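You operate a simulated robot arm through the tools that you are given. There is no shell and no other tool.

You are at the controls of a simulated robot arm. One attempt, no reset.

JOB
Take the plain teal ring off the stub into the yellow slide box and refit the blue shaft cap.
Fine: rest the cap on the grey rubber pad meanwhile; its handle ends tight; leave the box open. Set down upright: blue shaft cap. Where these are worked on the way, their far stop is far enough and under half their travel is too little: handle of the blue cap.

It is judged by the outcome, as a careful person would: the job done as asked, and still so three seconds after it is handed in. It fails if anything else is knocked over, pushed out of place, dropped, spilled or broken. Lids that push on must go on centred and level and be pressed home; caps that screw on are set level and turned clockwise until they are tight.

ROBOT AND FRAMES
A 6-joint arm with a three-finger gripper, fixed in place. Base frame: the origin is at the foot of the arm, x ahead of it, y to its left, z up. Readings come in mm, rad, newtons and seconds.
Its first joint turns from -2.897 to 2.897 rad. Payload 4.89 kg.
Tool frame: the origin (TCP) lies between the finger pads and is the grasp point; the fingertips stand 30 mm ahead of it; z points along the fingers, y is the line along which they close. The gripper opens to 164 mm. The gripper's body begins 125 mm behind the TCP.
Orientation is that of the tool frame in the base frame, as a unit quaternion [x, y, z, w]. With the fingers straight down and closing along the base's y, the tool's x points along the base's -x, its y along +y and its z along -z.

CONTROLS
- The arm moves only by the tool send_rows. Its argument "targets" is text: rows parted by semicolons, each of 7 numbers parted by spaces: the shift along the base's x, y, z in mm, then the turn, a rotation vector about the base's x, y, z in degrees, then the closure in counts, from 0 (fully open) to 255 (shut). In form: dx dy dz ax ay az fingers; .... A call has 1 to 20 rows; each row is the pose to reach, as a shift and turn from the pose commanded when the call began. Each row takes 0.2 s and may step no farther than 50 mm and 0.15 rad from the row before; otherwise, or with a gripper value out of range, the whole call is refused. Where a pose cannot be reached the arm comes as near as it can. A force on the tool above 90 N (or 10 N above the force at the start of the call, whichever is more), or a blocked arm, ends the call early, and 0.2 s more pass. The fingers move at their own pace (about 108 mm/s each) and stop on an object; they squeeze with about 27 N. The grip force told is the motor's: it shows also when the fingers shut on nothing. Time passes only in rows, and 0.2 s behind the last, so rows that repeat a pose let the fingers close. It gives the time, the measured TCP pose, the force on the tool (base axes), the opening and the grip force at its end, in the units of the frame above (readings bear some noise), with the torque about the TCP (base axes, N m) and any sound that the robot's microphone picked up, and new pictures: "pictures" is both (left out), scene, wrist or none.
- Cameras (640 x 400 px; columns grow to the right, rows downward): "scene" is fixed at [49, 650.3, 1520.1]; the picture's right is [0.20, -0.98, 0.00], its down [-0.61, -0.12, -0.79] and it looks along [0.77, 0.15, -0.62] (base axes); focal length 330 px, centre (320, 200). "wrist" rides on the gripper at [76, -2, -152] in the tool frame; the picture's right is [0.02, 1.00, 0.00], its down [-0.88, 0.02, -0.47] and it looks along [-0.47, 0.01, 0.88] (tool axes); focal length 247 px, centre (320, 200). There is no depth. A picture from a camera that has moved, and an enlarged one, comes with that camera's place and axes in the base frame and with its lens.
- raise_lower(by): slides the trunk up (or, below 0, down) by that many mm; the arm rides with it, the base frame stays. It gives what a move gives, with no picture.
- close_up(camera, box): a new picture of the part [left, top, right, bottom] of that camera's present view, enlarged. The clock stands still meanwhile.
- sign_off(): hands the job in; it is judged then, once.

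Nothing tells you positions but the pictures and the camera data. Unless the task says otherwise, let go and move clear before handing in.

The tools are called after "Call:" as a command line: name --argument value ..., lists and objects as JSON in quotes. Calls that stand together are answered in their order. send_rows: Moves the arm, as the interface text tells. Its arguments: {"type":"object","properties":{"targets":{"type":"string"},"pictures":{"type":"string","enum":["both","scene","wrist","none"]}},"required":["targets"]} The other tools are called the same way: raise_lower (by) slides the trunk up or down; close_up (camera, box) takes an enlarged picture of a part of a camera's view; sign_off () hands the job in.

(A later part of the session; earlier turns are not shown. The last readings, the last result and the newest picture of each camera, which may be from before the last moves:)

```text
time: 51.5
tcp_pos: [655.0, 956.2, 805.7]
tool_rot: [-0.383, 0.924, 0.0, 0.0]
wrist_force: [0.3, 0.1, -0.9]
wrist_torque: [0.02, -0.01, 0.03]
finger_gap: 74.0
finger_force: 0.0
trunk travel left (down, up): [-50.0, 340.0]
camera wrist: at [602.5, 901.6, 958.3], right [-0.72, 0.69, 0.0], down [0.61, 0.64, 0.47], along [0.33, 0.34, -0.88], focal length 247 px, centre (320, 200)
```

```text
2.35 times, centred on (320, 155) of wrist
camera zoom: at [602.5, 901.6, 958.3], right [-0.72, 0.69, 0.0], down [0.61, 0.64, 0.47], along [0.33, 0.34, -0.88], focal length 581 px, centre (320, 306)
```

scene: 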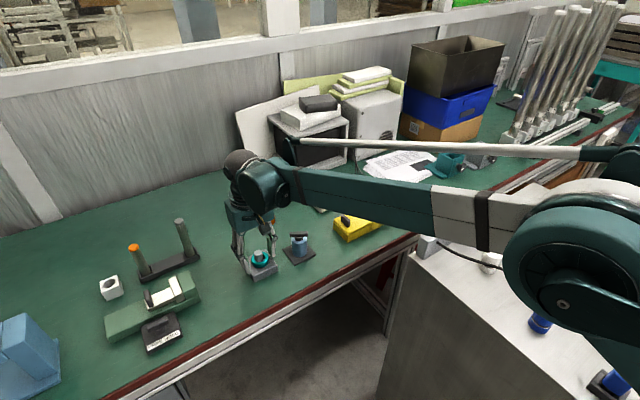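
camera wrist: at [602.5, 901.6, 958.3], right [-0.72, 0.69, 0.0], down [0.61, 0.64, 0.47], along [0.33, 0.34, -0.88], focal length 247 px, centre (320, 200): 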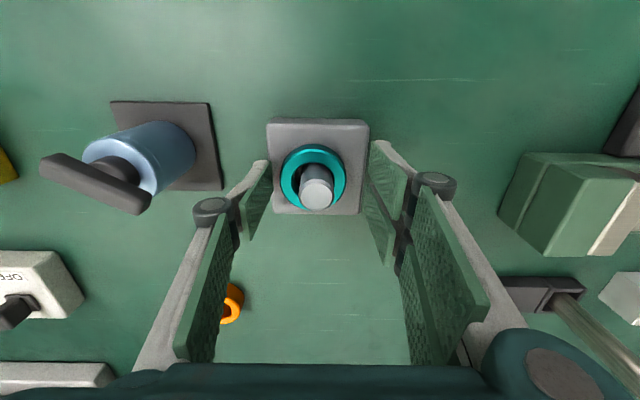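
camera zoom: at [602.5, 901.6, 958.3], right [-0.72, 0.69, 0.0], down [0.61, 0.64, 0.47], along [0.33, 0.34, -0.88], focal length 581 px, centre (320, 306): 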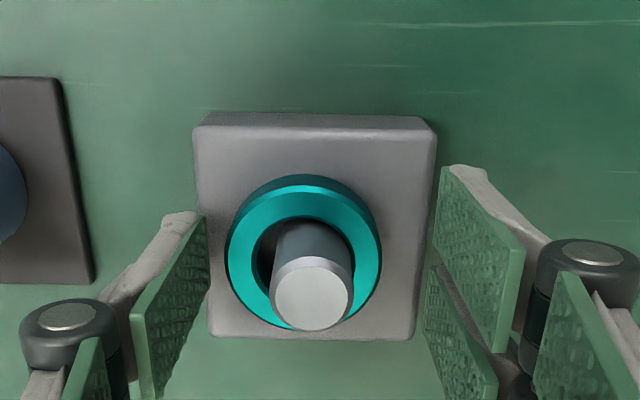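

Call:
send_rows --targets "2 -2 0 0 0 0 140; 2 -2 0 0 0 0 160; 2 -2 0 0 0 0 180; 2 -2 0 0 0 0 200; 2 -2 0 0 0 0 255; 2 -2 0 0 0 0 255"

Call:
close_up --camera "scene" --box '[230, 225, 290, 285]'

Call:
close_up --camera "wrist" --box '[200, 70, 440, 240]'

```text
time: 53.0
tcp_pos: [657.9, 953.1, 807.0]
tool_rot: [-0.383, 0.924, 0.0, 0.0]
wrist_force: [-0.5, 0.1, 0.7]
wrist_torque: [0.0, 0.0, -0.01]
finger_gap: 50.4
finger_force: 27.7
trunk travel left (down, up): [-50.0, 340.0]
camera wrist: at [605.4, 899.8, 958.5], right [-0.72, 0.69, 0.0], down [0.61, 0.64, 0.47], along [0.33, 0.34, -0.88], focal length 247 px, centre (320, 200)
```

scene: 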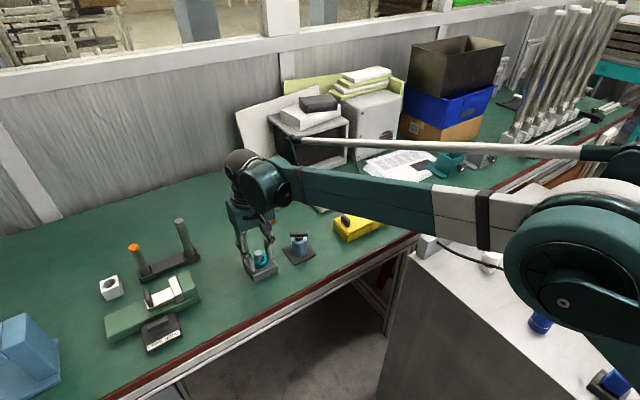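
wrist: 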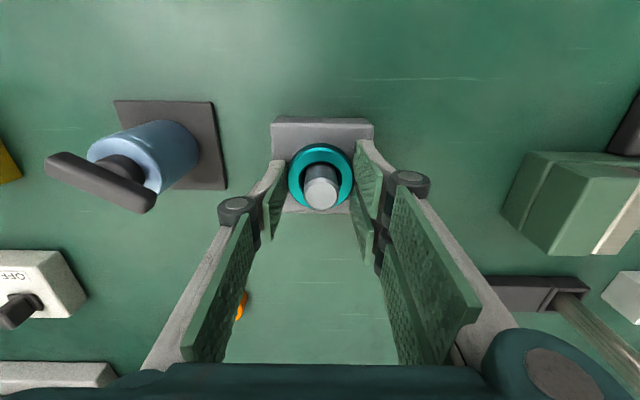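

```text
6.67 times, centred on (260, 255) of scene
camera zoom: at [49.0, 650.3, 1520.1], right [0.2, -0.98, 0.0], down [-0.61, -0.12, -0.79], along [0.77, 0.15, -0.62], focal length 2199 px, centre (720, -167)
```

zoom: 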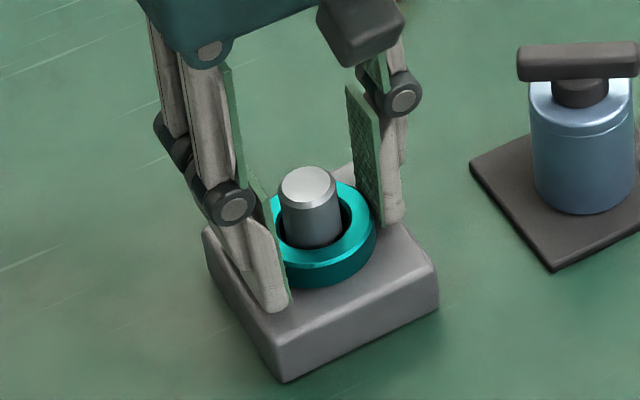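

```text
2.35 times, centred on (320, 155) of wrist
camera zoom: at [605.4, 899.8, 958.5], right [-0.72, 0.69, 0.0], down [0.61, 0.64, 0.47], along [0.33, 0.34, -0.88], focal length 581 px, centre (320, 306)
```

zoom: 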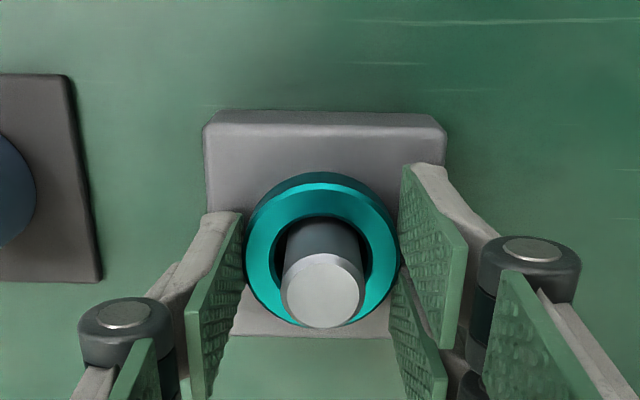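

The ring is held (50.4 mm) around the stub. I'll lift it straight up off the stub and check.

Call:
send_rows --targets "0 0 8 0 0 0 255; 0 0 18 0 0 0 255; 0 0 30 0 0 0 255; 0 0 50 0 0 0 255; 0 0 75 0 0 0 255; 0 0 100 0 0 0 255; 0 0 130 0 0 0 255; 0 0 155 0 0 0 255; 0 0 155 0 0 0 255"

Call:
close_up --camera "scene" --box '[215, 165, 315, 285]'

```text
time: 55.0
tcp_pos: [654.8, 952.8, 961.2]
tool_rot: [-0.383, 0.924, 0.0, -0.001]
wrist_force: [-0.7, -0.9, -0.1]
wrist_torque: [-0.01, -0.01, 0.04]
finger_gap: 50.2
finger_force: 27.2
trunk travel left (down, up): [-50.0, 340.0]
camera wrist: at [603.3, 899.0, 1112.9], right [-0.72, 0.69, 0.0], down [0.61, 0.64, 0.47], along [0.33, 0.34, -0.88], focal length 247 px, centre (320, 200)
```

scene: 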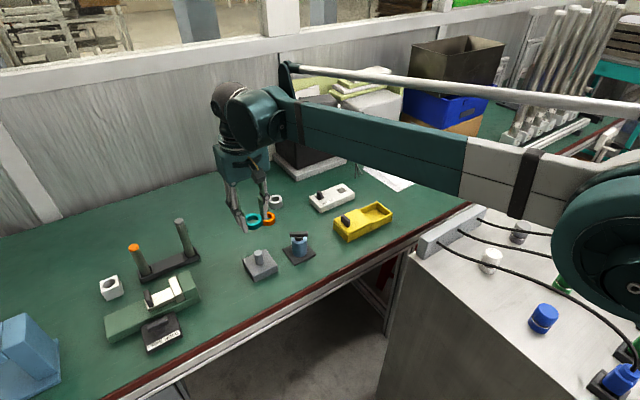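
wrist: 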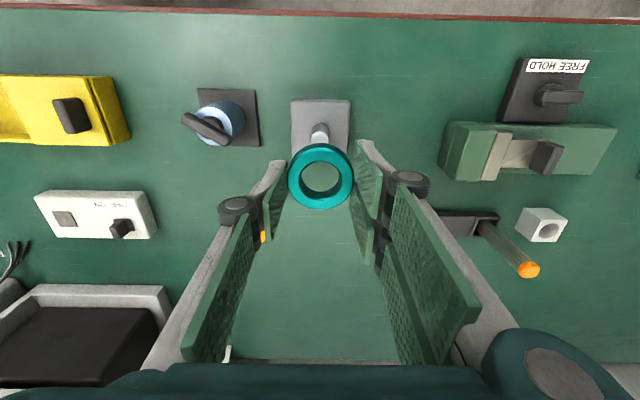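

```text
3.33 times, centred on (265, 225) of scene
camera zoom: at [49.0, 650.3, 1520.1], right [0.2, -0.98, 0.0], down [-0.61, -0.12, -0.79], along [0.77, 0.15, -0.62], focal length 1099 px, centre (503, 117)
```

zoom: 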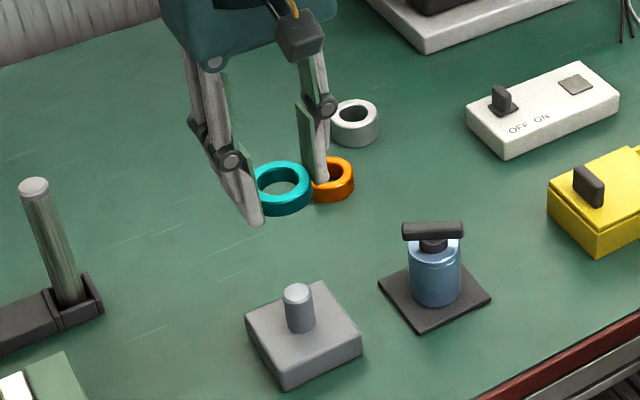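

The ring is lifted level. Now I'll carry it high over to the open compartment (centre ≈(947, 637)).

Call:
send_rows --targets "26 -29 0 0 0 0 255; 53 -57 0 0 0 0 255; 79 -86 0 0 0 0 255; 105 -115 0 0 0 0 255; 132 -144 0 0 0 0 255; 158 -172 0 0 0 0 255; 185 -201 0 0 0 0 255; 211 -230 0 0 0 0 255; 237 -259 0 0 0 0 255; 264 -287 0 0 0 0 255; 290 -316 0 0 0 0 255; 290 -316 -30 0 0 0 255; 290 -316 -60 0 0 0 255; 290 -316 -60 0 0 0 255"

Call:
close_up --camera "wrist" --box '[200, 70, 440, 240]'

Call:
close_up --camera "scene" --box '[325, 165, 405, 245]'

```text
time: 58.0
tcp_pos: [948.6, 637.2, 901.3]
tool_rot: [-0.382, 0.924, 0.001, 0.0]
wrist_force: [-0.2, -0.9, -1.0]
wrist_torque: [0.0, -0.03, -0.02]
finger_gap: 50.2
finger_force: 26.6
trunk travel left (down, up): [-50.0, 340.0]
camera wrist: at [896.7, 582.4, 1053.6], right [-0.72, 0.69, 0.0], down [0.61, 0.64, 0.47], along [0.33, 0.34, -0.88], focal length 247 px, centre (320, 200)
```

scene: 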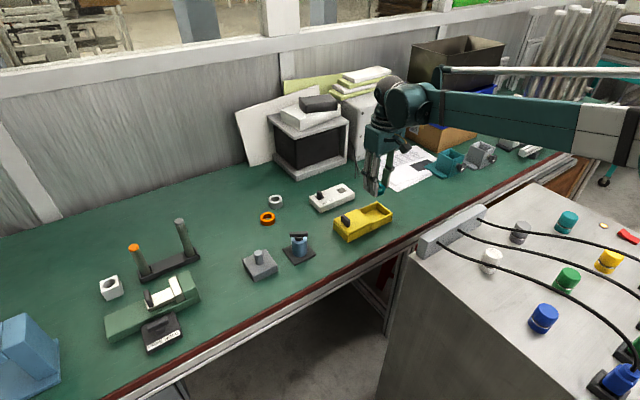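
wrist: 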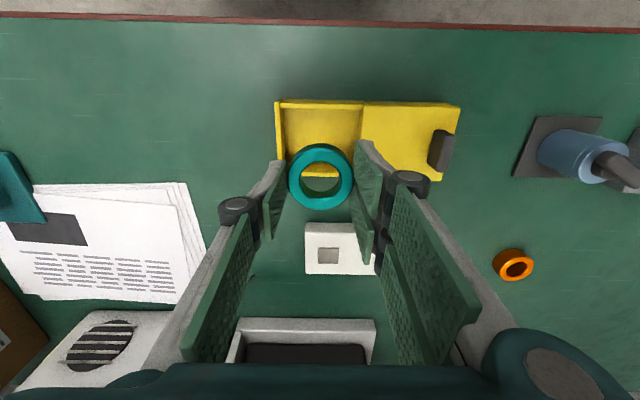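

```text
2.35 times, centred on (320, 155) of wrist
camera zoom: at [896.7, 582.4, 1053.6], right [-0.72, 0.69, 0.0], down [0.61, 0.64, 0.47], along [0.33, 0.34, -0.88], focal length 581 px, centre (320, 306)
```

zoom: 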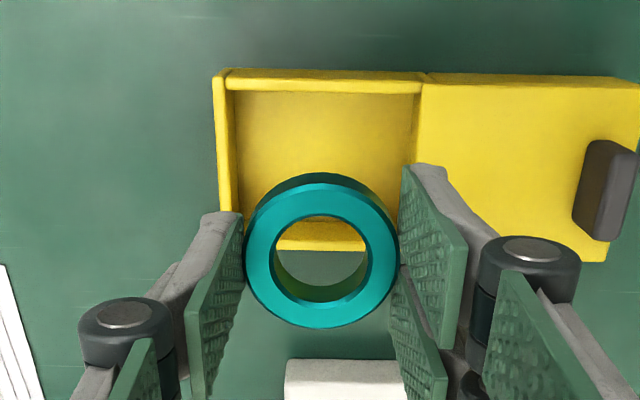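

```text
5.00 times, centred on (365, 205) of scene
camera zoom: at [49.0, 650.3, 1520.1], right [0.2, -0.98, 0.0], down [-0.61, -0.12, -0.79], along [0.77, 0.15, -0.62], focal length 1649 px, centre (95, 175)
```

zoom: 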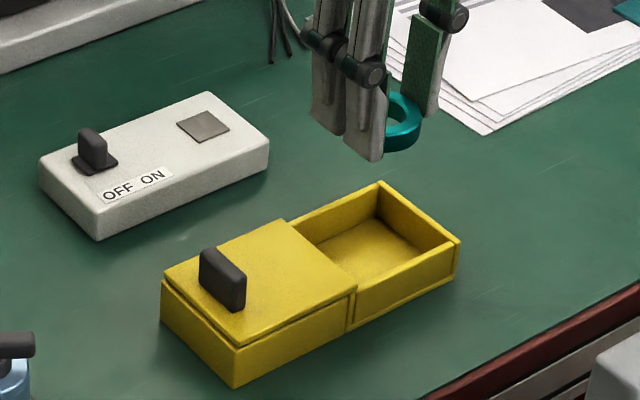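

Call:
send_rows --targets "-0.5 1.4 -20 0 0 0 255; -0.9 2.7 -45 0 0 0 255; -0.9 2.7 -70 0 0 0 255; -0.9 2.7 -85 0 0 0 255; -0.9 2.7 -85 0 0 0 255"

Call:
close_up --camera "wrist" --box '[200, 70, 440, 240]'

Call:
close_up --camera "scene" --box '[330, 180, 400, 245]'

```text
time: 59.1
tcp_pos: [946.6, 639.9, 818.0]
tool_rot: [-0.383, 0.924, 0.0, 0.0]
wrist_force: [0.1, 0.6, 0.1]
wrist_torque: [-0.01, 0.01, -0.02]
finger_gap: 50.4
finger_force: 27.0
trunk travel left (down, up): [-50.0, 340.0]
camera wrist: at [895.1, 585.8, 969.4], right [-0.72, 0.69, 0.0], down [0.61, 0.64, 0.47], along [0.33, 0.34, -0.88], focal length 247 px, centre (320, 200)
```

scene: 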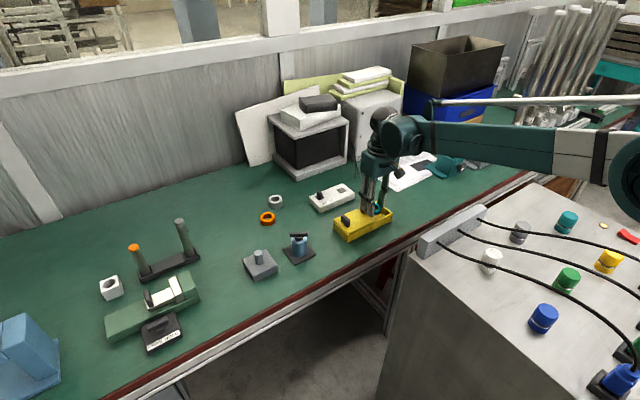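
wrist: 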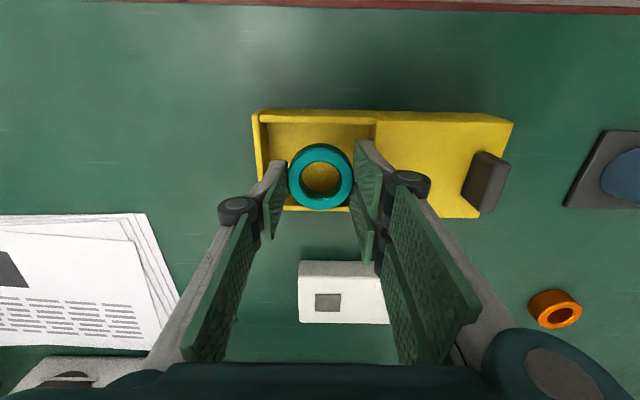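

```text
2.35 times, centred on (320, 155) of wrist
camera zoom: at [895.1, 585.8, 969.4], right [-0.72, 0.69, 0.0], down [0.61, 0.64, 0.47], along [0.33, 0.34, -0.88], focal length 581 px, centre (320, 306)
```

zoom: 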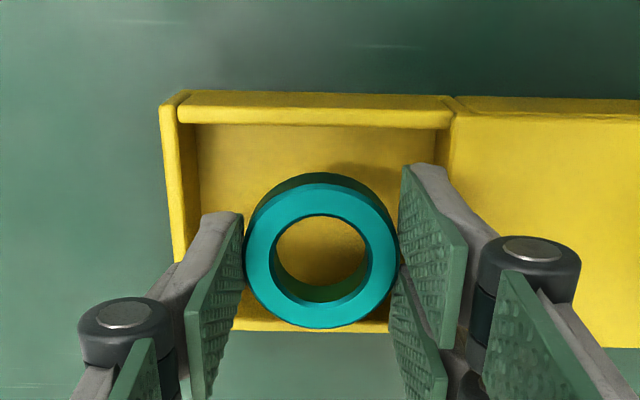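

```text
6.15 times, centred on (365, 212) of scene
camera zoom: at [49.0, 650.3, 1520.1], right [0.2, -0.98, 0.0], down [-0.61, -0.12, -0.79], along [0.77, 0.15, -0.62], focal length 2030 px, centre (43, 123)
```

zoom: 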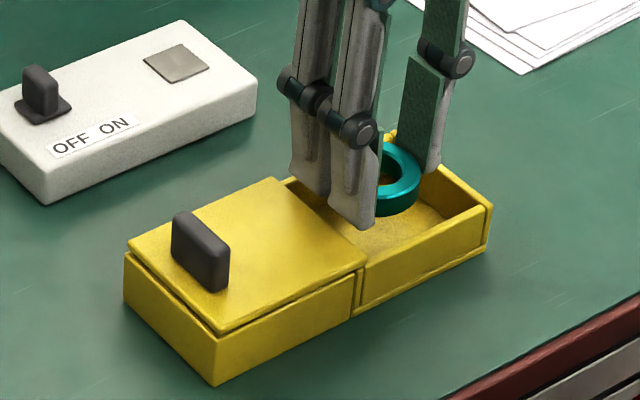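

The ring is centred over the compartment. I'll lower it inside.

Call:
send_rows --targets "0.5 -0.5 -8 0 0 0 255; 0.5 -0.5 -16 0 0 0 255; 0.5 -0.5 -23 0 0 0 255; 0.5 -0.5 -26 0 0 0 255; 0.5 -0.5 -26 0 0 0 255"

Call:
close_up --camera "wrist" --box '[200, 70, 440, 240]'

Call:
close_up --camera "scene" --box '[330, 180, 400, 245]'

```text
time: 60.4
tcp_pos: [946.9, 638.3, 791.2]
tool_rot: [-0.383, 0.924, 0.0, 0.0]
wrist_force: [-0.6, 0.3, -0.4]
wrist_torque: [-0.01, 0.0, 0.0]
finger_gap: 50.2
finger_force: 26.7
trunk travel left (down, up): [-50.0, 340.0]
camera wrist: at [895.5, 584.5, 942.2], right [-0.72, 0.69, 0.0], down [0.61, 0.64, 0.47], along [0.33, 0.34, -0.88], focal length 247 px, centre (320, 200)
```

scene: 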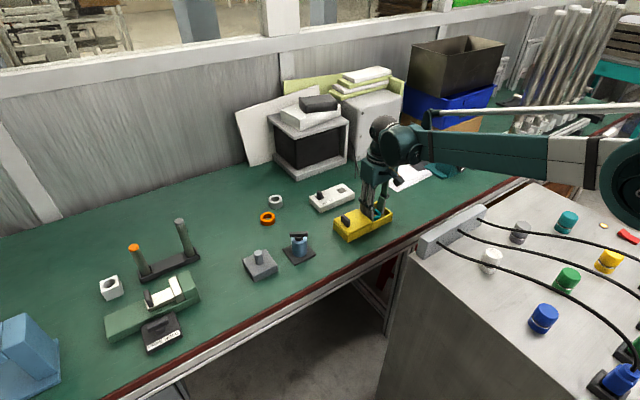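
wrist: 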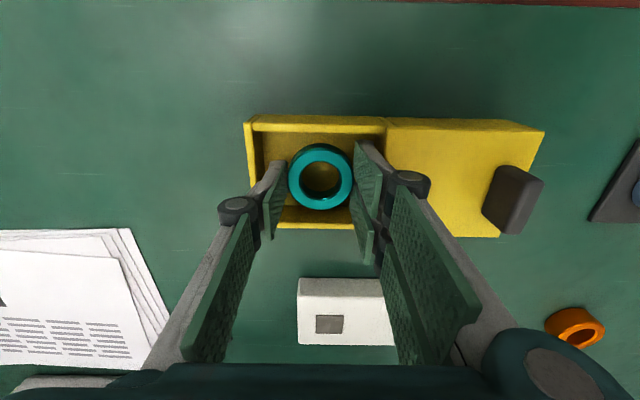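

```text
2.35 times, centred on (320, 155) of wrist
camera zoom: at [895.5, 584.5, 942.2], right [-0.72, 0.69, 0.0], down [0.61, 0.64, 0.47], along [0.33, 0.34, -0.88], focal length 581 px, centre (320, 306)
```

zoom: 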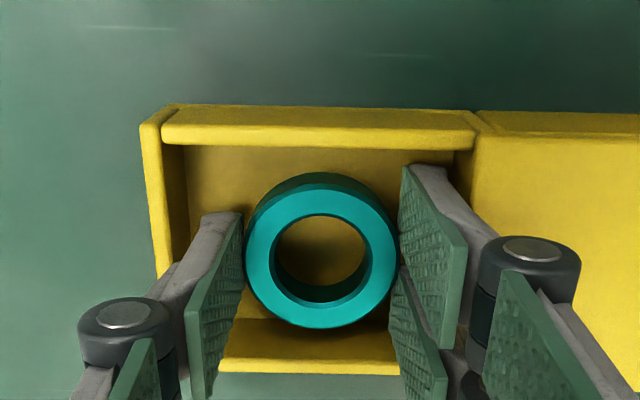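

```text
6.15 times, centred on (365, 212) of scene
camera zoom: at [49.0, 650.3, 1520.1], right [0.2, -0.98, 0.0], down [-0.61, -0.12, -0.79], along [0.77, 0.15, -0.62], focal length 2030 px, centre (43, 123)
```

zoom: 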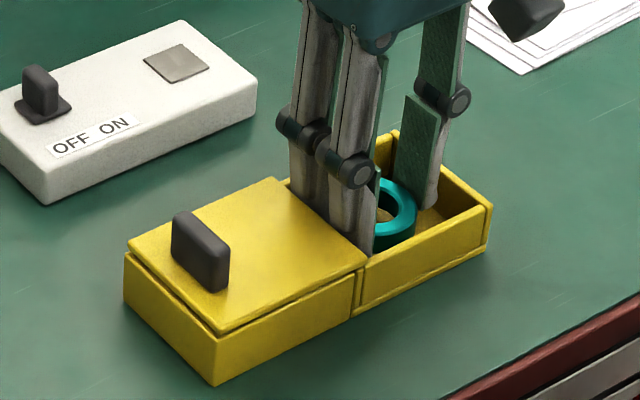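

Call:
send_rows --targets "0 0 -1.5 0 0 0 255; 0 0 -3 0 0 0 255; 0 0 -3 0 0 0 255" --pictures "none"

```text
time: 61.1
tcp_pos: [946.9, 638.5, 787.7]
tool_rot: [-0.383, 0.924, 0.001, 0.0]
wrist_force: [-0.5, -0.7, 2.8]
wrist_torque: [0.07, 0.0, -0.03]
finger_gap: 50.0
finger_force: 26.7
trunk travel left (down, up): [-50.0, 340.0]
```

Call:
send_rows --targets "0 0 -1 0 0 0 255; 0 0 -1 0 0 0 255" --pictures "none"

```text
time: 61.8
tcp_pos: [947.4, 638.5, 788.0]
tool_rot: [-0.383, 0.924, 0.001, 0.001]
wrist_force: [10.3, -0.7, 20.9]
wrist_torque: [0.61, 0.6, -0.27]
finger_gap: 50.4
finger_force: 26.8
trunk travel left (down, up): [-50.0, 340.0]
```

The ring rests on the floor of the compartment (contact felt). I'll open just a little, then lift out.

Call:
send_rows --targets "0 0 0.6 0 0 0 200; 0 0 0.6 0 0 0 170; 0 0 0.6 0 0 0 168; 0 0 0.6 0 0 0 168; 0 0 6 0 0 0 168"

Call:
close_up --camera "wrist" --box '[200, 70, 440, 240]'

```text
time: 63.0
tcp_pos: [946.4, 640.6, 791.2]
tool_rot: [-0.384, 0.923, 0.0, 0.0]
wrist_force: [0.6, -1.5, -1.1]
wrist_torque: [-0.04, 0.0, -0.08]
finger_gap: 55.1
finger_force: 0.0
trunk travel left (down, up): [-50.0, 340.0]
camera wrist: at [895.3, 586.1, 943.0], right [-0.72, 0.69, 0.0], down [0.61, 0.64, 0.47], along [0.33, 0.34, -0.88], focal length 247 px, centre (320, 200)
```

scene: 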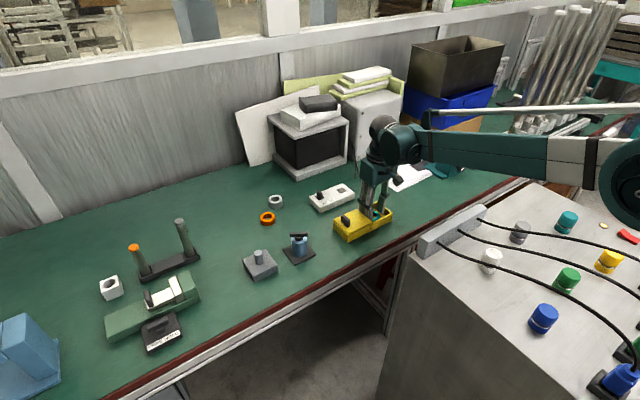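
wrist: 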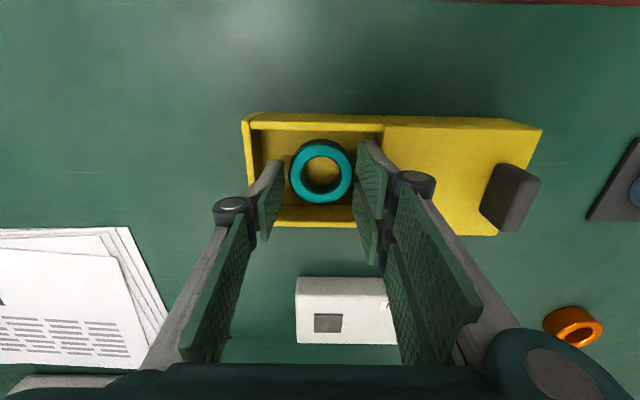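

```text
2.35 times, centred on (320, 155) of wrist
camera zoom: at [895.3, 586.1, 943.0], right [-0.72, 0.69, 0.0], down [0.61, 0.64, 0.47], along [0.33, 0.34, -0.88], focal length 581 px, centre (320, 306)
```

zoom: 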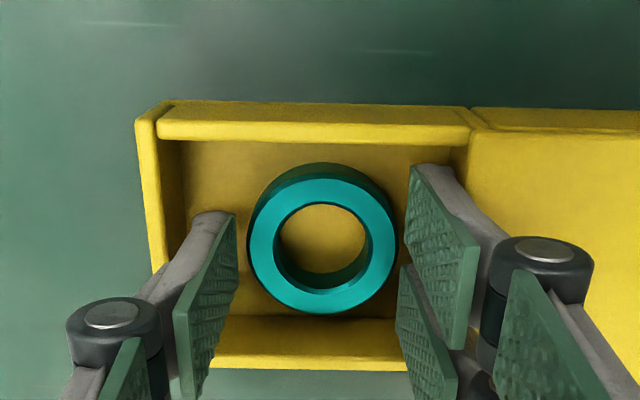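

Call:
send_rows --targets "0 0 12 0 0 0 168; 0 0 26 0 0 0 168; 0 0 45 0 0 0 168; 0 0 80 0 0 0 168; 0 0 120 0 0 0 168; 0 0 160 0 0 0 165; 0 0 160 0 0 0 165"

Call:
close_up --camera "scene" --box '[330, 180, 400, 245]'

```text
time: 64.5
tcp_pos: [946.9, 641.7, 952.7]
tool_rot: [-0.383, 0.924, 0.0, 0.0]
wrist_force: [1.1, 0.0, 0.3]
wrist_torque: [0.0, 0.0, -0.01]
finger_gap: 57.9
finger_force: 0.2
trunk travel left (down, up): [-50.0, 340.0]
camera wrist: at [894.9, 587.8, 1104.9], right [-0.72, 0.69, 0.0], down [0.61, 0.64, 0.47], along [0.33, 0.34, -0.88], focal length 247 px, centre (320, 200)
```

scene: 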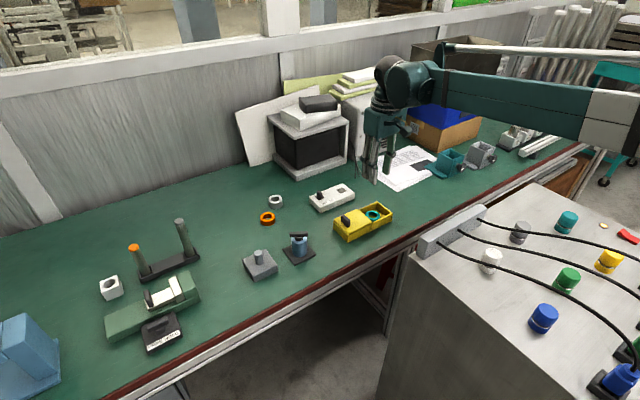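
wrist: 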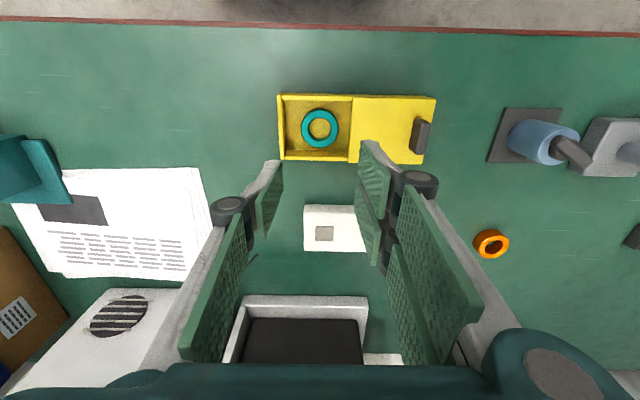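

```text
6.15 times, centred on (365, 212) of scene
camera zoom: at [49.0, 650.3, 1520.1], right [0.2, -0.98, 0.0], down [-0.61, -0.12, -0.79], along [0.77, 0.15, -0.62], focal length 2030 px, centre (43, 123)
```

zoom: 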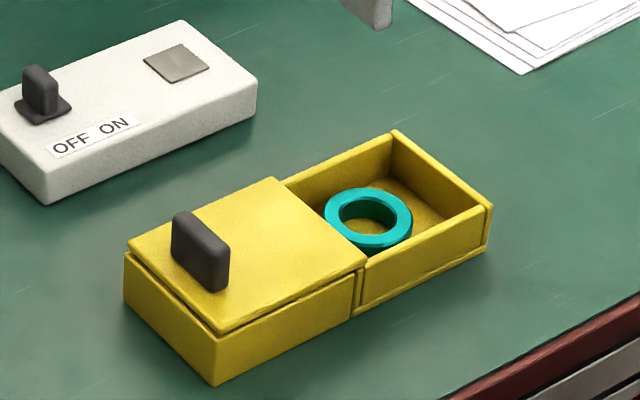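

The teal ring lies flat in the open box. Now I'll go back over the cap on the pad, turning the gripper to the bar's direction.

Call:
send_rows --targets "-25 26 10 0 0 7.5 165; -50 52 20 0 0 15 165; -75 78 20 0 0 22.5 165; -100 104 20 0 0 30 165; -125 130 20 0 0 37.5 165; -150 156 20 0 0 45 165; -175 182 10 0 0 52.5 165; -200 206 0 0 0 60 165; -206 211 -20 0 0 60 165; -206 211 -20 0 0 60 165"

Call:
close_up --camera "wrist" --box '[220, 60, 420, 220]'

Call:
close_up --camera "scene" --box '[235, 200, 335, 290]'

```text
time: 66.8
tcp_pos: [740.2, 849.1, 934.4]
tool_rot: [0.794, -0.609, 0.0, 0.002]
wrist_force: [-0.2, -0.5, 0.5]
wrist_torque: [0.0, -0.02, 0.01]
finger_gap: 57.9
finger_force: 0.1
trunk travel left (down, up): [-50.0, 340.0]
camera wrist: at [762.5, 776.5, 1086.5], right [-0.96, -0.28, 0.0], down [-0.25, 0.85, 0.47], along [-0.13, 0.45, -0.88], focal length 247 px, centre (320, 200)
```

scene: 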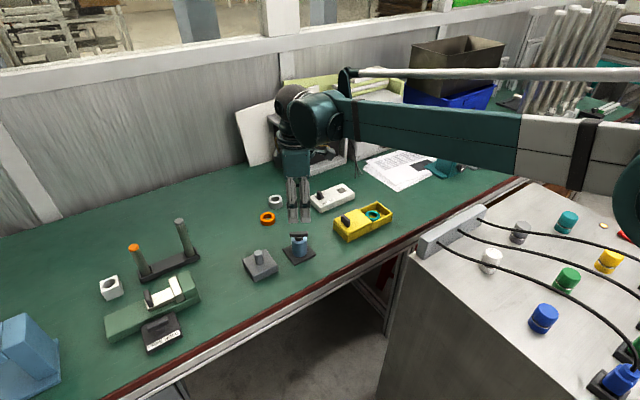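
wrist: 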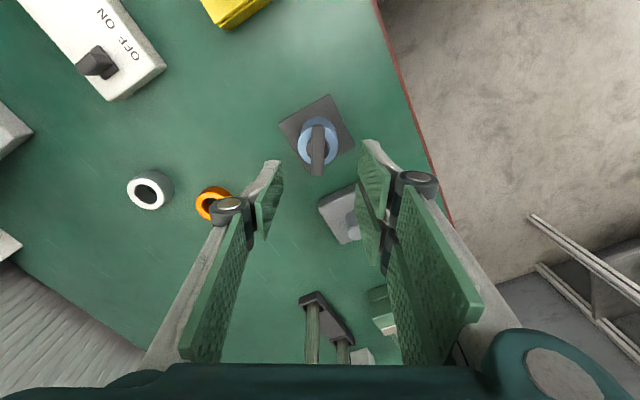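

```text
2.50 times, centred on (320, 140) of wrist
camera zoom: at [762.5, 776.5, 1086.5], right [-0.96, -0.28, 0.0], down [-0.25, 0.85, 0.47], along [-0.13, 0.45, -0.88], focal length 617 px, centre (320, 350)
```

zoom: 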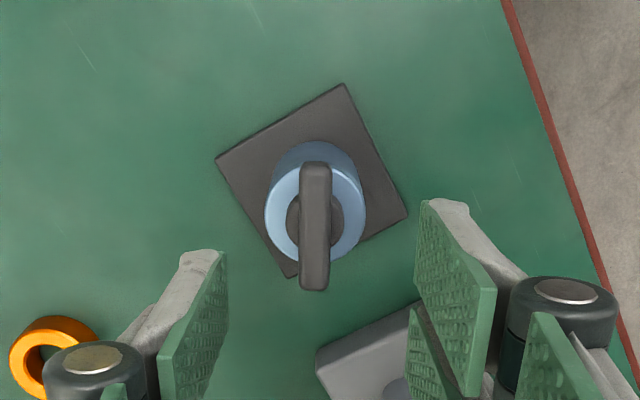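

```text
4.44 times, centred on (285, 245) of scene
camera zoom: at [49.0, 650.3, 1520.1], right [0.2, -0.98, 0.0], down [-0.61, -0.12, -0.79], along [0.77, 0.15, -0.62], focal length 1466 px, centre (476, 0)
```

zoom: 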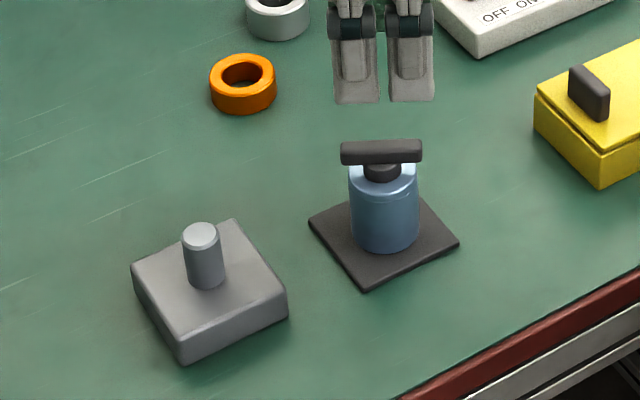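

The cap is still upright. I'll centre on the bar (about 6 mm correction) and come down.

Call:
send_rows --targets "0.2 3 -15 0 0 0 165; 0.4 6.1 -30 0 0 0 165; 0.4 6.1 -45 0 0 0 165; 0.4 6.1 -58 0 0 0 165; 0.4 6.1 -58 0 0 0 165"

Call:
close_up --camera "wrist" --box '[220, 80, 420, 240]'

Call:
close_up --camera "scene" --box '[265, 210, 325, 270]'

```text
time: 68.0
tcp_pos: [740.8, 857.9, 877.6]
tool_rot: [0.793, -0.609, 0.0, 0.0]
wrist_force: [-0.3, 0.1, -0.7]
wrist_torque: [0.02, -0.01, -0.03]
finger_gap: 57.8
finger_force: 0.1
trunk travel left (down, up): [-50.0, 340.0]
camera wrist: at [764.1, 785.0, 1029.6], right [-0.96, -0.28, 0.0], down [-0.25, 0.85, 0.47], along [-0.13, 0.45, -0.88], focal length 247 px, centre (320, 200)
```

scene: 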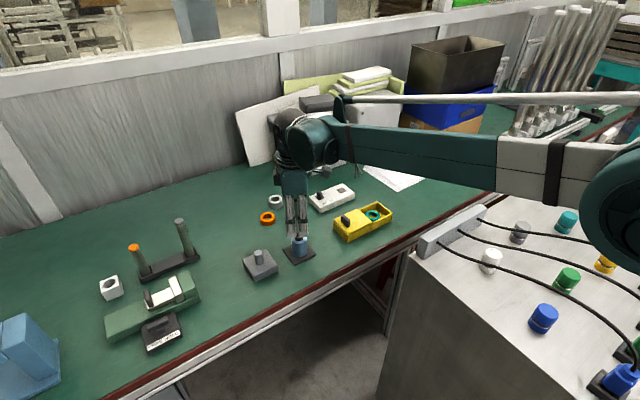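
wrist: 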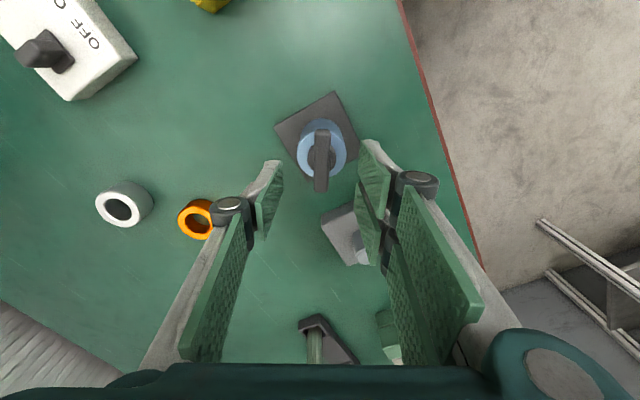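

```text
2.50 times, centred on (320, 160) of wrist
camera zoom: at [764.1, 785.0, 1029.6], right [-0.96, -0.28, 0.0], down [-0.25, 0.85, 0.47], along [-0.13, 0.45, -0.88], focal length 617 px, centre (320, 300)
```

zoom: 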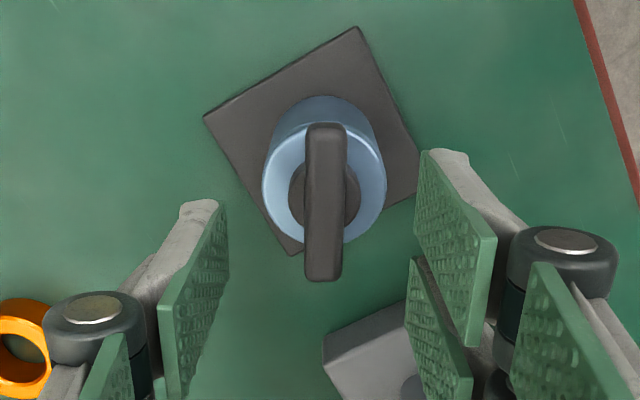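

```text
6.67 times, centred on (295, 240) of scene
camera zoom: at [49.0, 650.3, 1520.1], right [0.2, -0.98, 0.0], down [-0.61, -0.12, -0.79], along [0.77, 0.15, -0.62], focal length 2199 px, centre (487, -67)
```

zoom: 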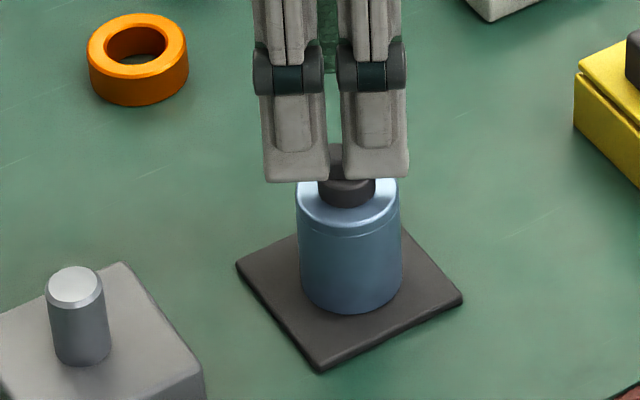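

Call:
send_rows --targets "-0.5 -0.8 -10 0 0 0 165; -0.9 -1.6 -18 0 0 0 165; -0.9 -1.6 -23 0 0 0 165; -0.9 -1.6 -23 0 0 0 165"

Call:
close_up --camera "wrist" --box '[220, 80, 420, 240]'

Call:
close_up --camera "scene" --box '[265, 210, 325, 270]'

```text
time: 69.0
tcp_pos: [740.6, 856.3, 851.4]
tool_rot: [0.793, -0.609, 0.0, 0.0]
wrist_force: [-0.1, 0.9, -0.7]
wrist_torque: [0.01, -0.03, 0.0]
finger_gap: 58.1
finger_force: 0.2
trunk travel left (down, up): [-50.0, 340.0]
camera wrist: at [763.6, 783.5, 1003.4], right [-0.96, -0.28, 0.0], down [-0.25, 0.85, 0.47], along [-0.13, 0.45, -0.88], focal length 247 px, centre (320, 200)
```

scene: 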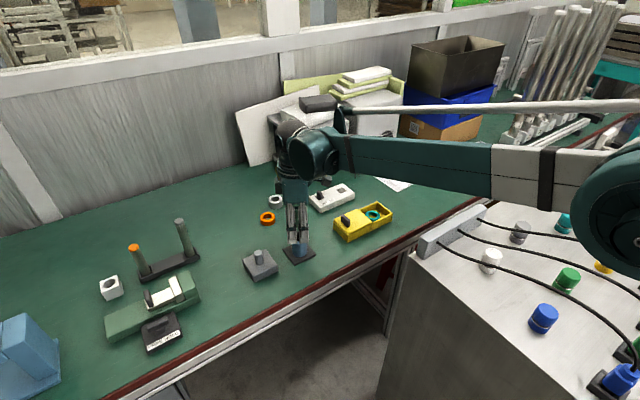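
wrist: 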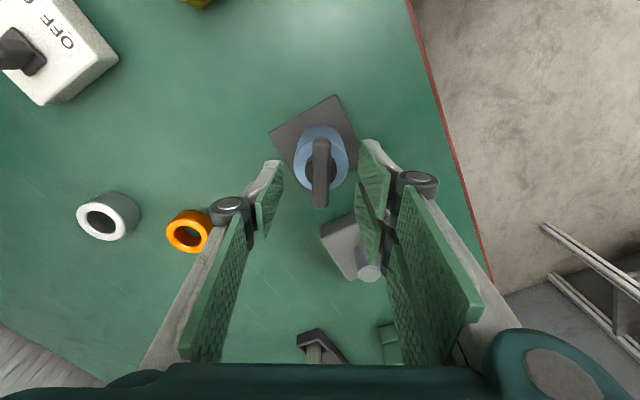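

```text
2.50 times, centred on (320, 160) of wrist
camera zoom: at [763.6, 783.5, 1003.4], right [-0.96, -0.28, 0.0], down [-0.25, 0.85, 0.47], along [-0.13, 0.45, -0.88], focal length 617 px, centre (320, 300)
```

zoom: 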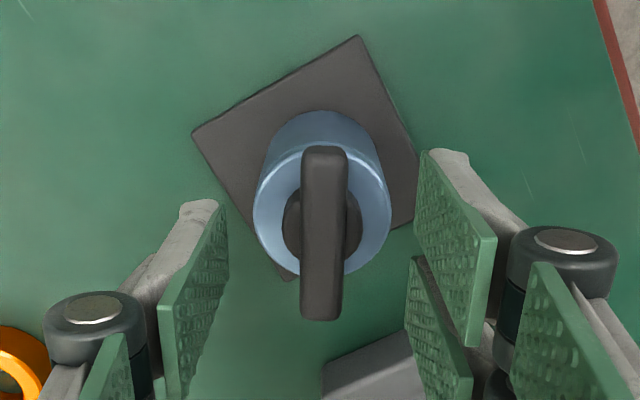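

```text
6.67 times, centred on (295, 240) of scene
camera zoom: at [49.0, 650.3, 1520.1], right [0.2, -0.98, 0.0], down [-0.61, -0.12, -0.79], along [0.77, 0.15, -0.62], focal length 2199 px, centre (487, -67)
```

zoom: 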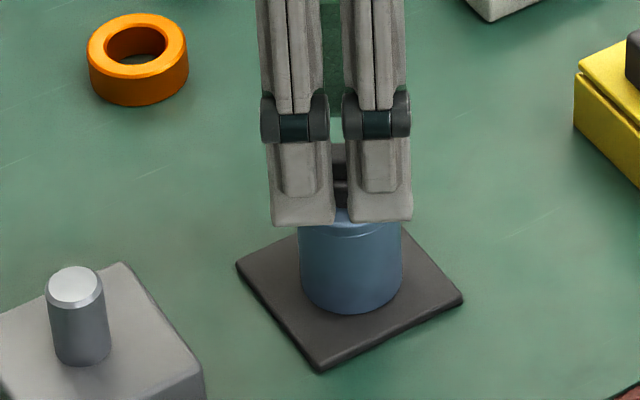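

Call:
send_rows --targets "-0.6 -0.2 2.5 0 0 0 165; -0.6 -0.2 2.5 0 0 0 200; -0.6 -0.2 2.5 0 0 0 225; -0.6 -0.2 2.5 0 0 0 255; -0.6 -0.2 2.5 0 0 0 255; -0.6 -0.2 2.5 0 0 0 255" --pictures "wrist"

Call:
close_up --camera "wrist" --box '[220, 80, 420, 240]'

Call:
close_up --camera "scene" --box '[265, 210, 325, 270]'

```text
time: 70.3
tcp_pos: [740.5, 855.9, 854.3]
tool_rot: [0.793, -0.609, 0.0, 0.0]
wrist_force: [-0.5, -0.4, -0.5]
wrist_torque: [-0.03, 0.02, -0.02]
finger_gap: 13.5
finger_force: 27.1
trunk travel left (down, up): [-50.0, 340.0]
camera wrist: at [763.3, 783.6, 1006.2], right [-0.96, -0.28, 0.0], down [-0.25, 0.85, 0.47], along [-0.13, 0.45, -0.88], focal length 247 px, centre (320, 200)
```

wrist: 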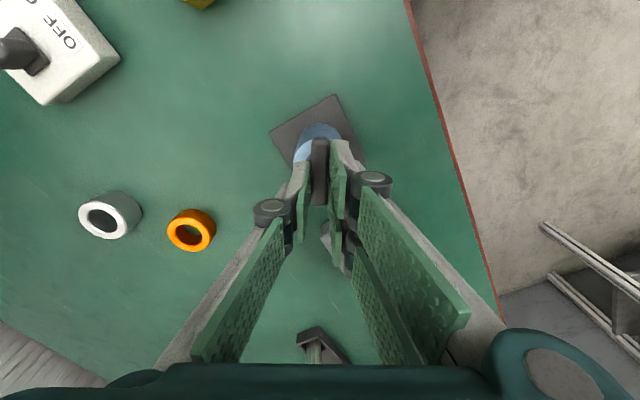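

```text
2.50 times, centred on (320, 160) of wrist
camera zoom: at [763.3, 783.6, 1006.2], right [-0.96, -0.28, 0.0], down [-0.25, 0.85, 0.47], along [-0.13, 0.45, -0.88], focal length 617 px, centre (320, 300)
```

zoom: 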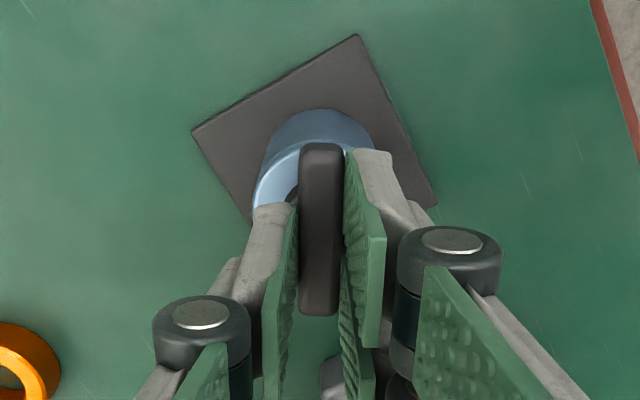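

```text
6.67 times, centred on (295, 240) of scene
camera zoom: at [49.0, 650.3, 1520.1], right [0.2, -0.98, 0.0], down [-0.61, -0.12, -0.79], along [0.77, 0.15, -0.62], focal length 2199 px, centre (487, -67)
```

zoom: 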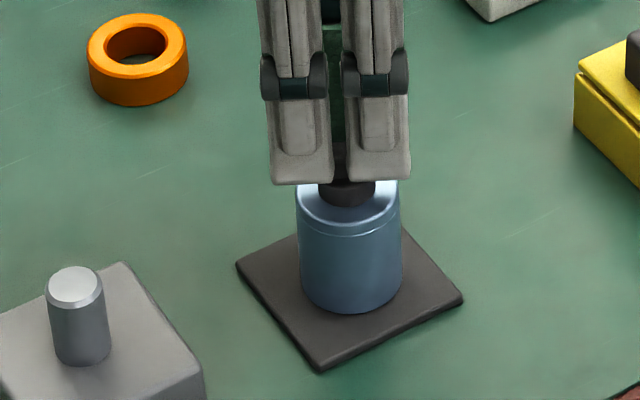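

The bar is held centrally (13.5 mm). I'll lift the cap, carry it above the stub at (658, 955), and check alignment.

Call:
send_rows --targets "0 0 10 0 0 0 255; 0 0 30 0 0 0 255; 0 0 60 0 0 0 255; 0 0 90 0 0 0 255; -20 25 95 0 0 0 255; -41 50 95 0 0 0 255; -62 75 95 0 0 0 255; -82.4 99.1 95 0 0 0 255; -82.4 99.1 85 0 0 0 255; -82.4 99.1 85 0 0 0 255"

Call:
close_up --camera "wrist" --box '[220, 80, 420, 240]'

Call:
close_up --camera "scene" --box '[225, 215, 295, 285]'

```text
time: 72.5
tcp_pos: [656.8, 954.7, 938.3]
tool_rot: [0.793, -0.609, 0.0, 0.0]
wrist_force: [-0.8, 0.2, -2.3]
wrist_torque: [-0.01, 0.0, 0.01]
finger_gap: 13.4
finger_force: 27.5
trunk travel left (down, up): [-50.0, 340.0]
camera wrist: at [679.0, 881.3, 1091.2], right [-0.96, -0.28, 0.0], down [-0.25, 0.85, 0.47], along [-0.13, 0.45, -0.88], focal length 247 px, centre (320, 200)
```

scene: 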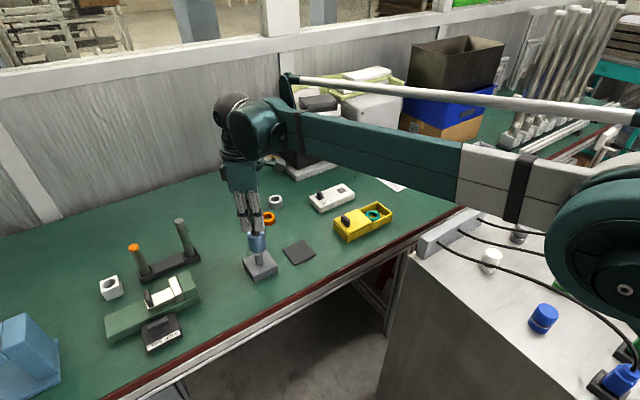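
wrist: 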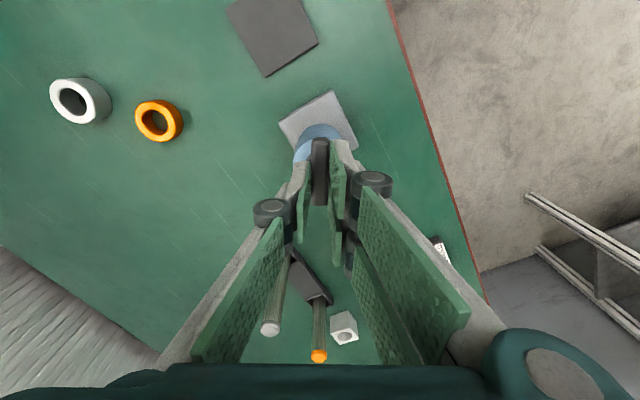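

```text
2.50 times, centred on (320, 160) of wrist
camera zoom: at [679.0, 881.3, 1091.2], right [-0.96, -0.28, 0.0], down [-0.25, 0.85, 0.47], along [-0.13, 0.45, -0.88], focal length 617 px, centre (320, 300)
```

zoom: 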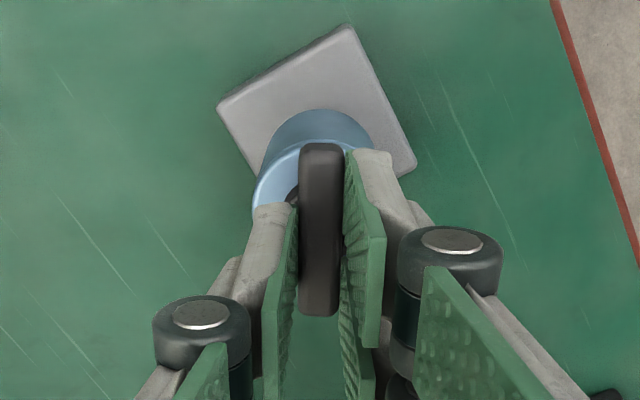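

```text
5.71 times, centred on (260, 250) of scene
camera zoom: at [49.0, 650.3, 1520.1], right [0.2, -0.98, 0.0], down [-0.61, -0.12, -0.79], along [0.77, 0.15, -0.62], focal length 1885 px, centre (663, -86)
```

zoom: 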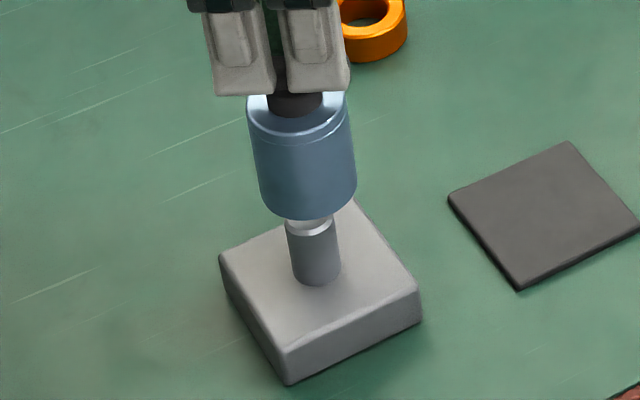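

Alignment over the stub looks good to about 1 mm; I'll apply a small correction and lower slowly, watching forces as the cap meets the stub.

Call:
send_rows --targets "0.5 0.4 -6 0 0 0 255; 1 0.8 -12 0 0 0 255; 1 0.8 -17 0 0 0 255; 1 0.8 -17 0 0 0 255" --pictures "none"

Call:
close_up --camera "scene" --box '[235, 235, 285, 285]'

```text
time: 73.5
tcp_pos: [658.1, 954.7, 921.4]
tool_rot: [0.793, -0.609, 0.0, -0.001]
wrist_force: [-0.3, 1.0, -1.8]
wrist_torque: [-0.03, 0.01, -0.01]
finger_gap: 13.4
finger_force: 27.3
trunk travel left (down, up): [-50.0, 340.0]
```

```text
8.00 times, centred on (260, 260) of scene
camera zoom: at [49.0, 650.3, 1520.1], right [0.2, -0.98, 0.0], down [-0.61, -0.12, -0.79], along [0.77, 0.15, -0.62], focal length 2638 px, centre (800, -280)
```

zoom: 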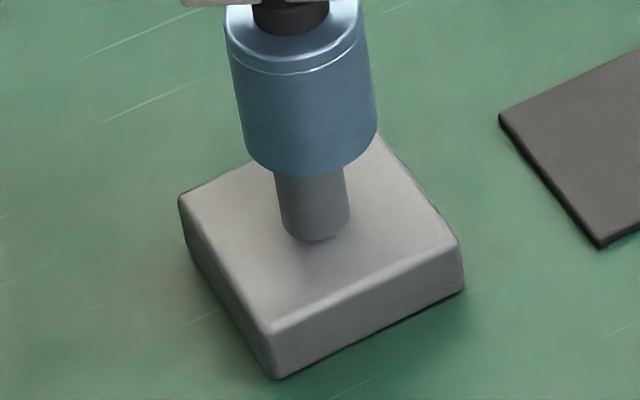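

Call:
send_rows --targets "0 0.6 -2 0 0 0 255; 0 0.6 -4 0 0 0 255; 0 0.6 -6 0 0 0 255; 0 0.6 -6 0 0 0 255" --pictures "none"

```text
time: 74.5
tcp_pos: [658.7, 953.9, 915.6]
tool_rot: [0.793, -0.609, 0.0, 0.0]
wrist_force: [-0.2, -0.6, -2.3]
wrist_torque: [0.01, -0.04, 0.02]
finger_gap: 13.4
finger_force: 26.9
trunk travel left (down, up): [-50.0, 340.0]
```

Call:
send_rows --targets "0 0.6 -2 0 0 0 255; 0 0.6 -4 0 0 0 255; 0 0.6 -6 0 0 0 255; 0 0.6 -6 0 0 0 255" --pictures "none"

Call:
close_up --camera "scene" --box '[235, 235, 285, 285]'

```text
time: 75.5
tcp_pos: [658.4, 954.3, 908.6]
tool_rot: [0.793, -0.609, 0.0, 0.0]
wrist_force: [-1.0, -0.2, -2.2]
wrist_torque: [-0.03, 0.01, 0.0]
finger_gap: 13.7
finger_force: 27.1
trunk travel left (down, up): [-50.0, 340.0]
```

```text
8.00 times, centred on (260, 260) of scene
camera zoom: at [49.0, 650.3, 1520.1], right [0.2, -0.98, 0.0], down [-0.61, -0.12, -0.79], along [0.77, 0.15, -0.62], focal length 2638 px, centre (800, -280)
```

zoom: 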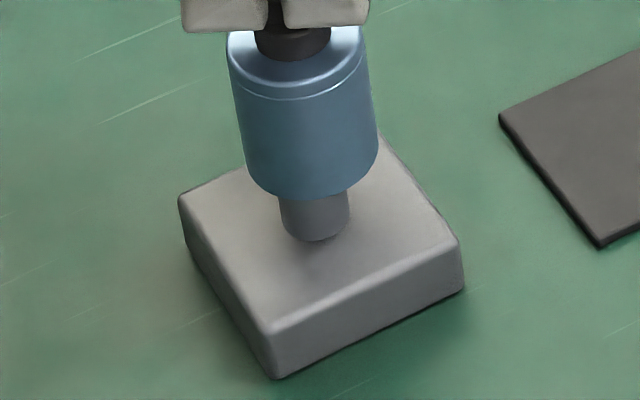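

The cap has slid over the stub top without contact forces. I'll continue down gently.

Call:
send_rows --targets "0 0.3 -2 0 0 0 255; 0 0.3 -4 0 0 0 255; 0 0.3 -6 0 0 0 255; 0 0.3 -6 0 0 0 255" --pictures "none"

```text
time: 76.5
tcp_pos: [658.8, 957.3, 904.7]
tool_rot: [0.793, -0.609, 0.001, -0.001]
wrist_force: [-0.8, 0.4, -0.9]
wrist_torque: [0.0, -0.03, 0.04]
finger_gap: 13.8
finger_force: 26.9
trunk travel left (down, up): [-50.0, 340.0]
```

Call:
send_rows --targets "0 -0.5 -1 0 0 0 255; 0 -0.5 -2 0 0 0 255; 0 -0.5 -2 0 0 0 255" --pictures "none"

Call:
close_up --camera "scene" --box '[235, 235, 285, 285]'

```text
time: 77.3
tcp_pos: [658.3, 954.7, 900.9]
tool_rot: [0.794, -0.608, 0.0, -0.001]
wrist_force: [0.4, 0.0, -1.5]
wrist_torque: [-0.02, -0.04, -0.01]
finger_gap: 13.6
finger_force: 27.0
trunk travel left (down, up): [-50.0, 340.0]
```

```text
8.00 times, centred on (260, 260) of scene
camera zoom: at [49.0, 650.3, 1520.1], right [0.2, -0.98, 0.0], down [-0.61, -0.12, -0.79], along [0.77, 0.15, -0.62], focal length 2638 px, centre (800, -280)
```

zoom: 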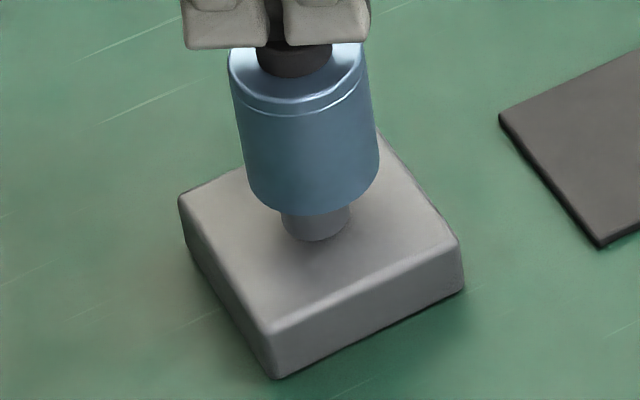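

Call:
send_rows --targets "0 0 -1 0 0 0 255; 0 0 -2 0 0 0 255; 0 0 -2 0 0 0 255" --pictures "none"

```text
time: 78.2
tcp_pos: [658.6, 956.4, 899.0]
tool_rot: [0.794, -0.608, 0.0, 0.0]
wrist_force: [0.5, -0.3, -1.2]
wrist_torque: [0.0, 0.0, -0.03]
finger_gap: 13.6
finger_force: 26.7
trunk travel left (down, up): [-50.0, 340.0]
```

Call:
send_rows --targets "0 0 -1 0 0 0 255; 0 0 -2 0 0 0 255; 0 0 -2 0 0 0 255" --pictures "none"

```text
time: 79.0
tcp_pos: [658.1, 955.9, 898.0]
tool_rot: [0.794, -0.608, 0.001, 0.0]
wrist_force: [-0.3, 0.0, -2.6]
wrist_torque: [0.0, 0.02, -0.01]
finger_gap: 13.8
finger_force: 26.5
trunk travel left (down, up): [-50.0, 340.0]
```

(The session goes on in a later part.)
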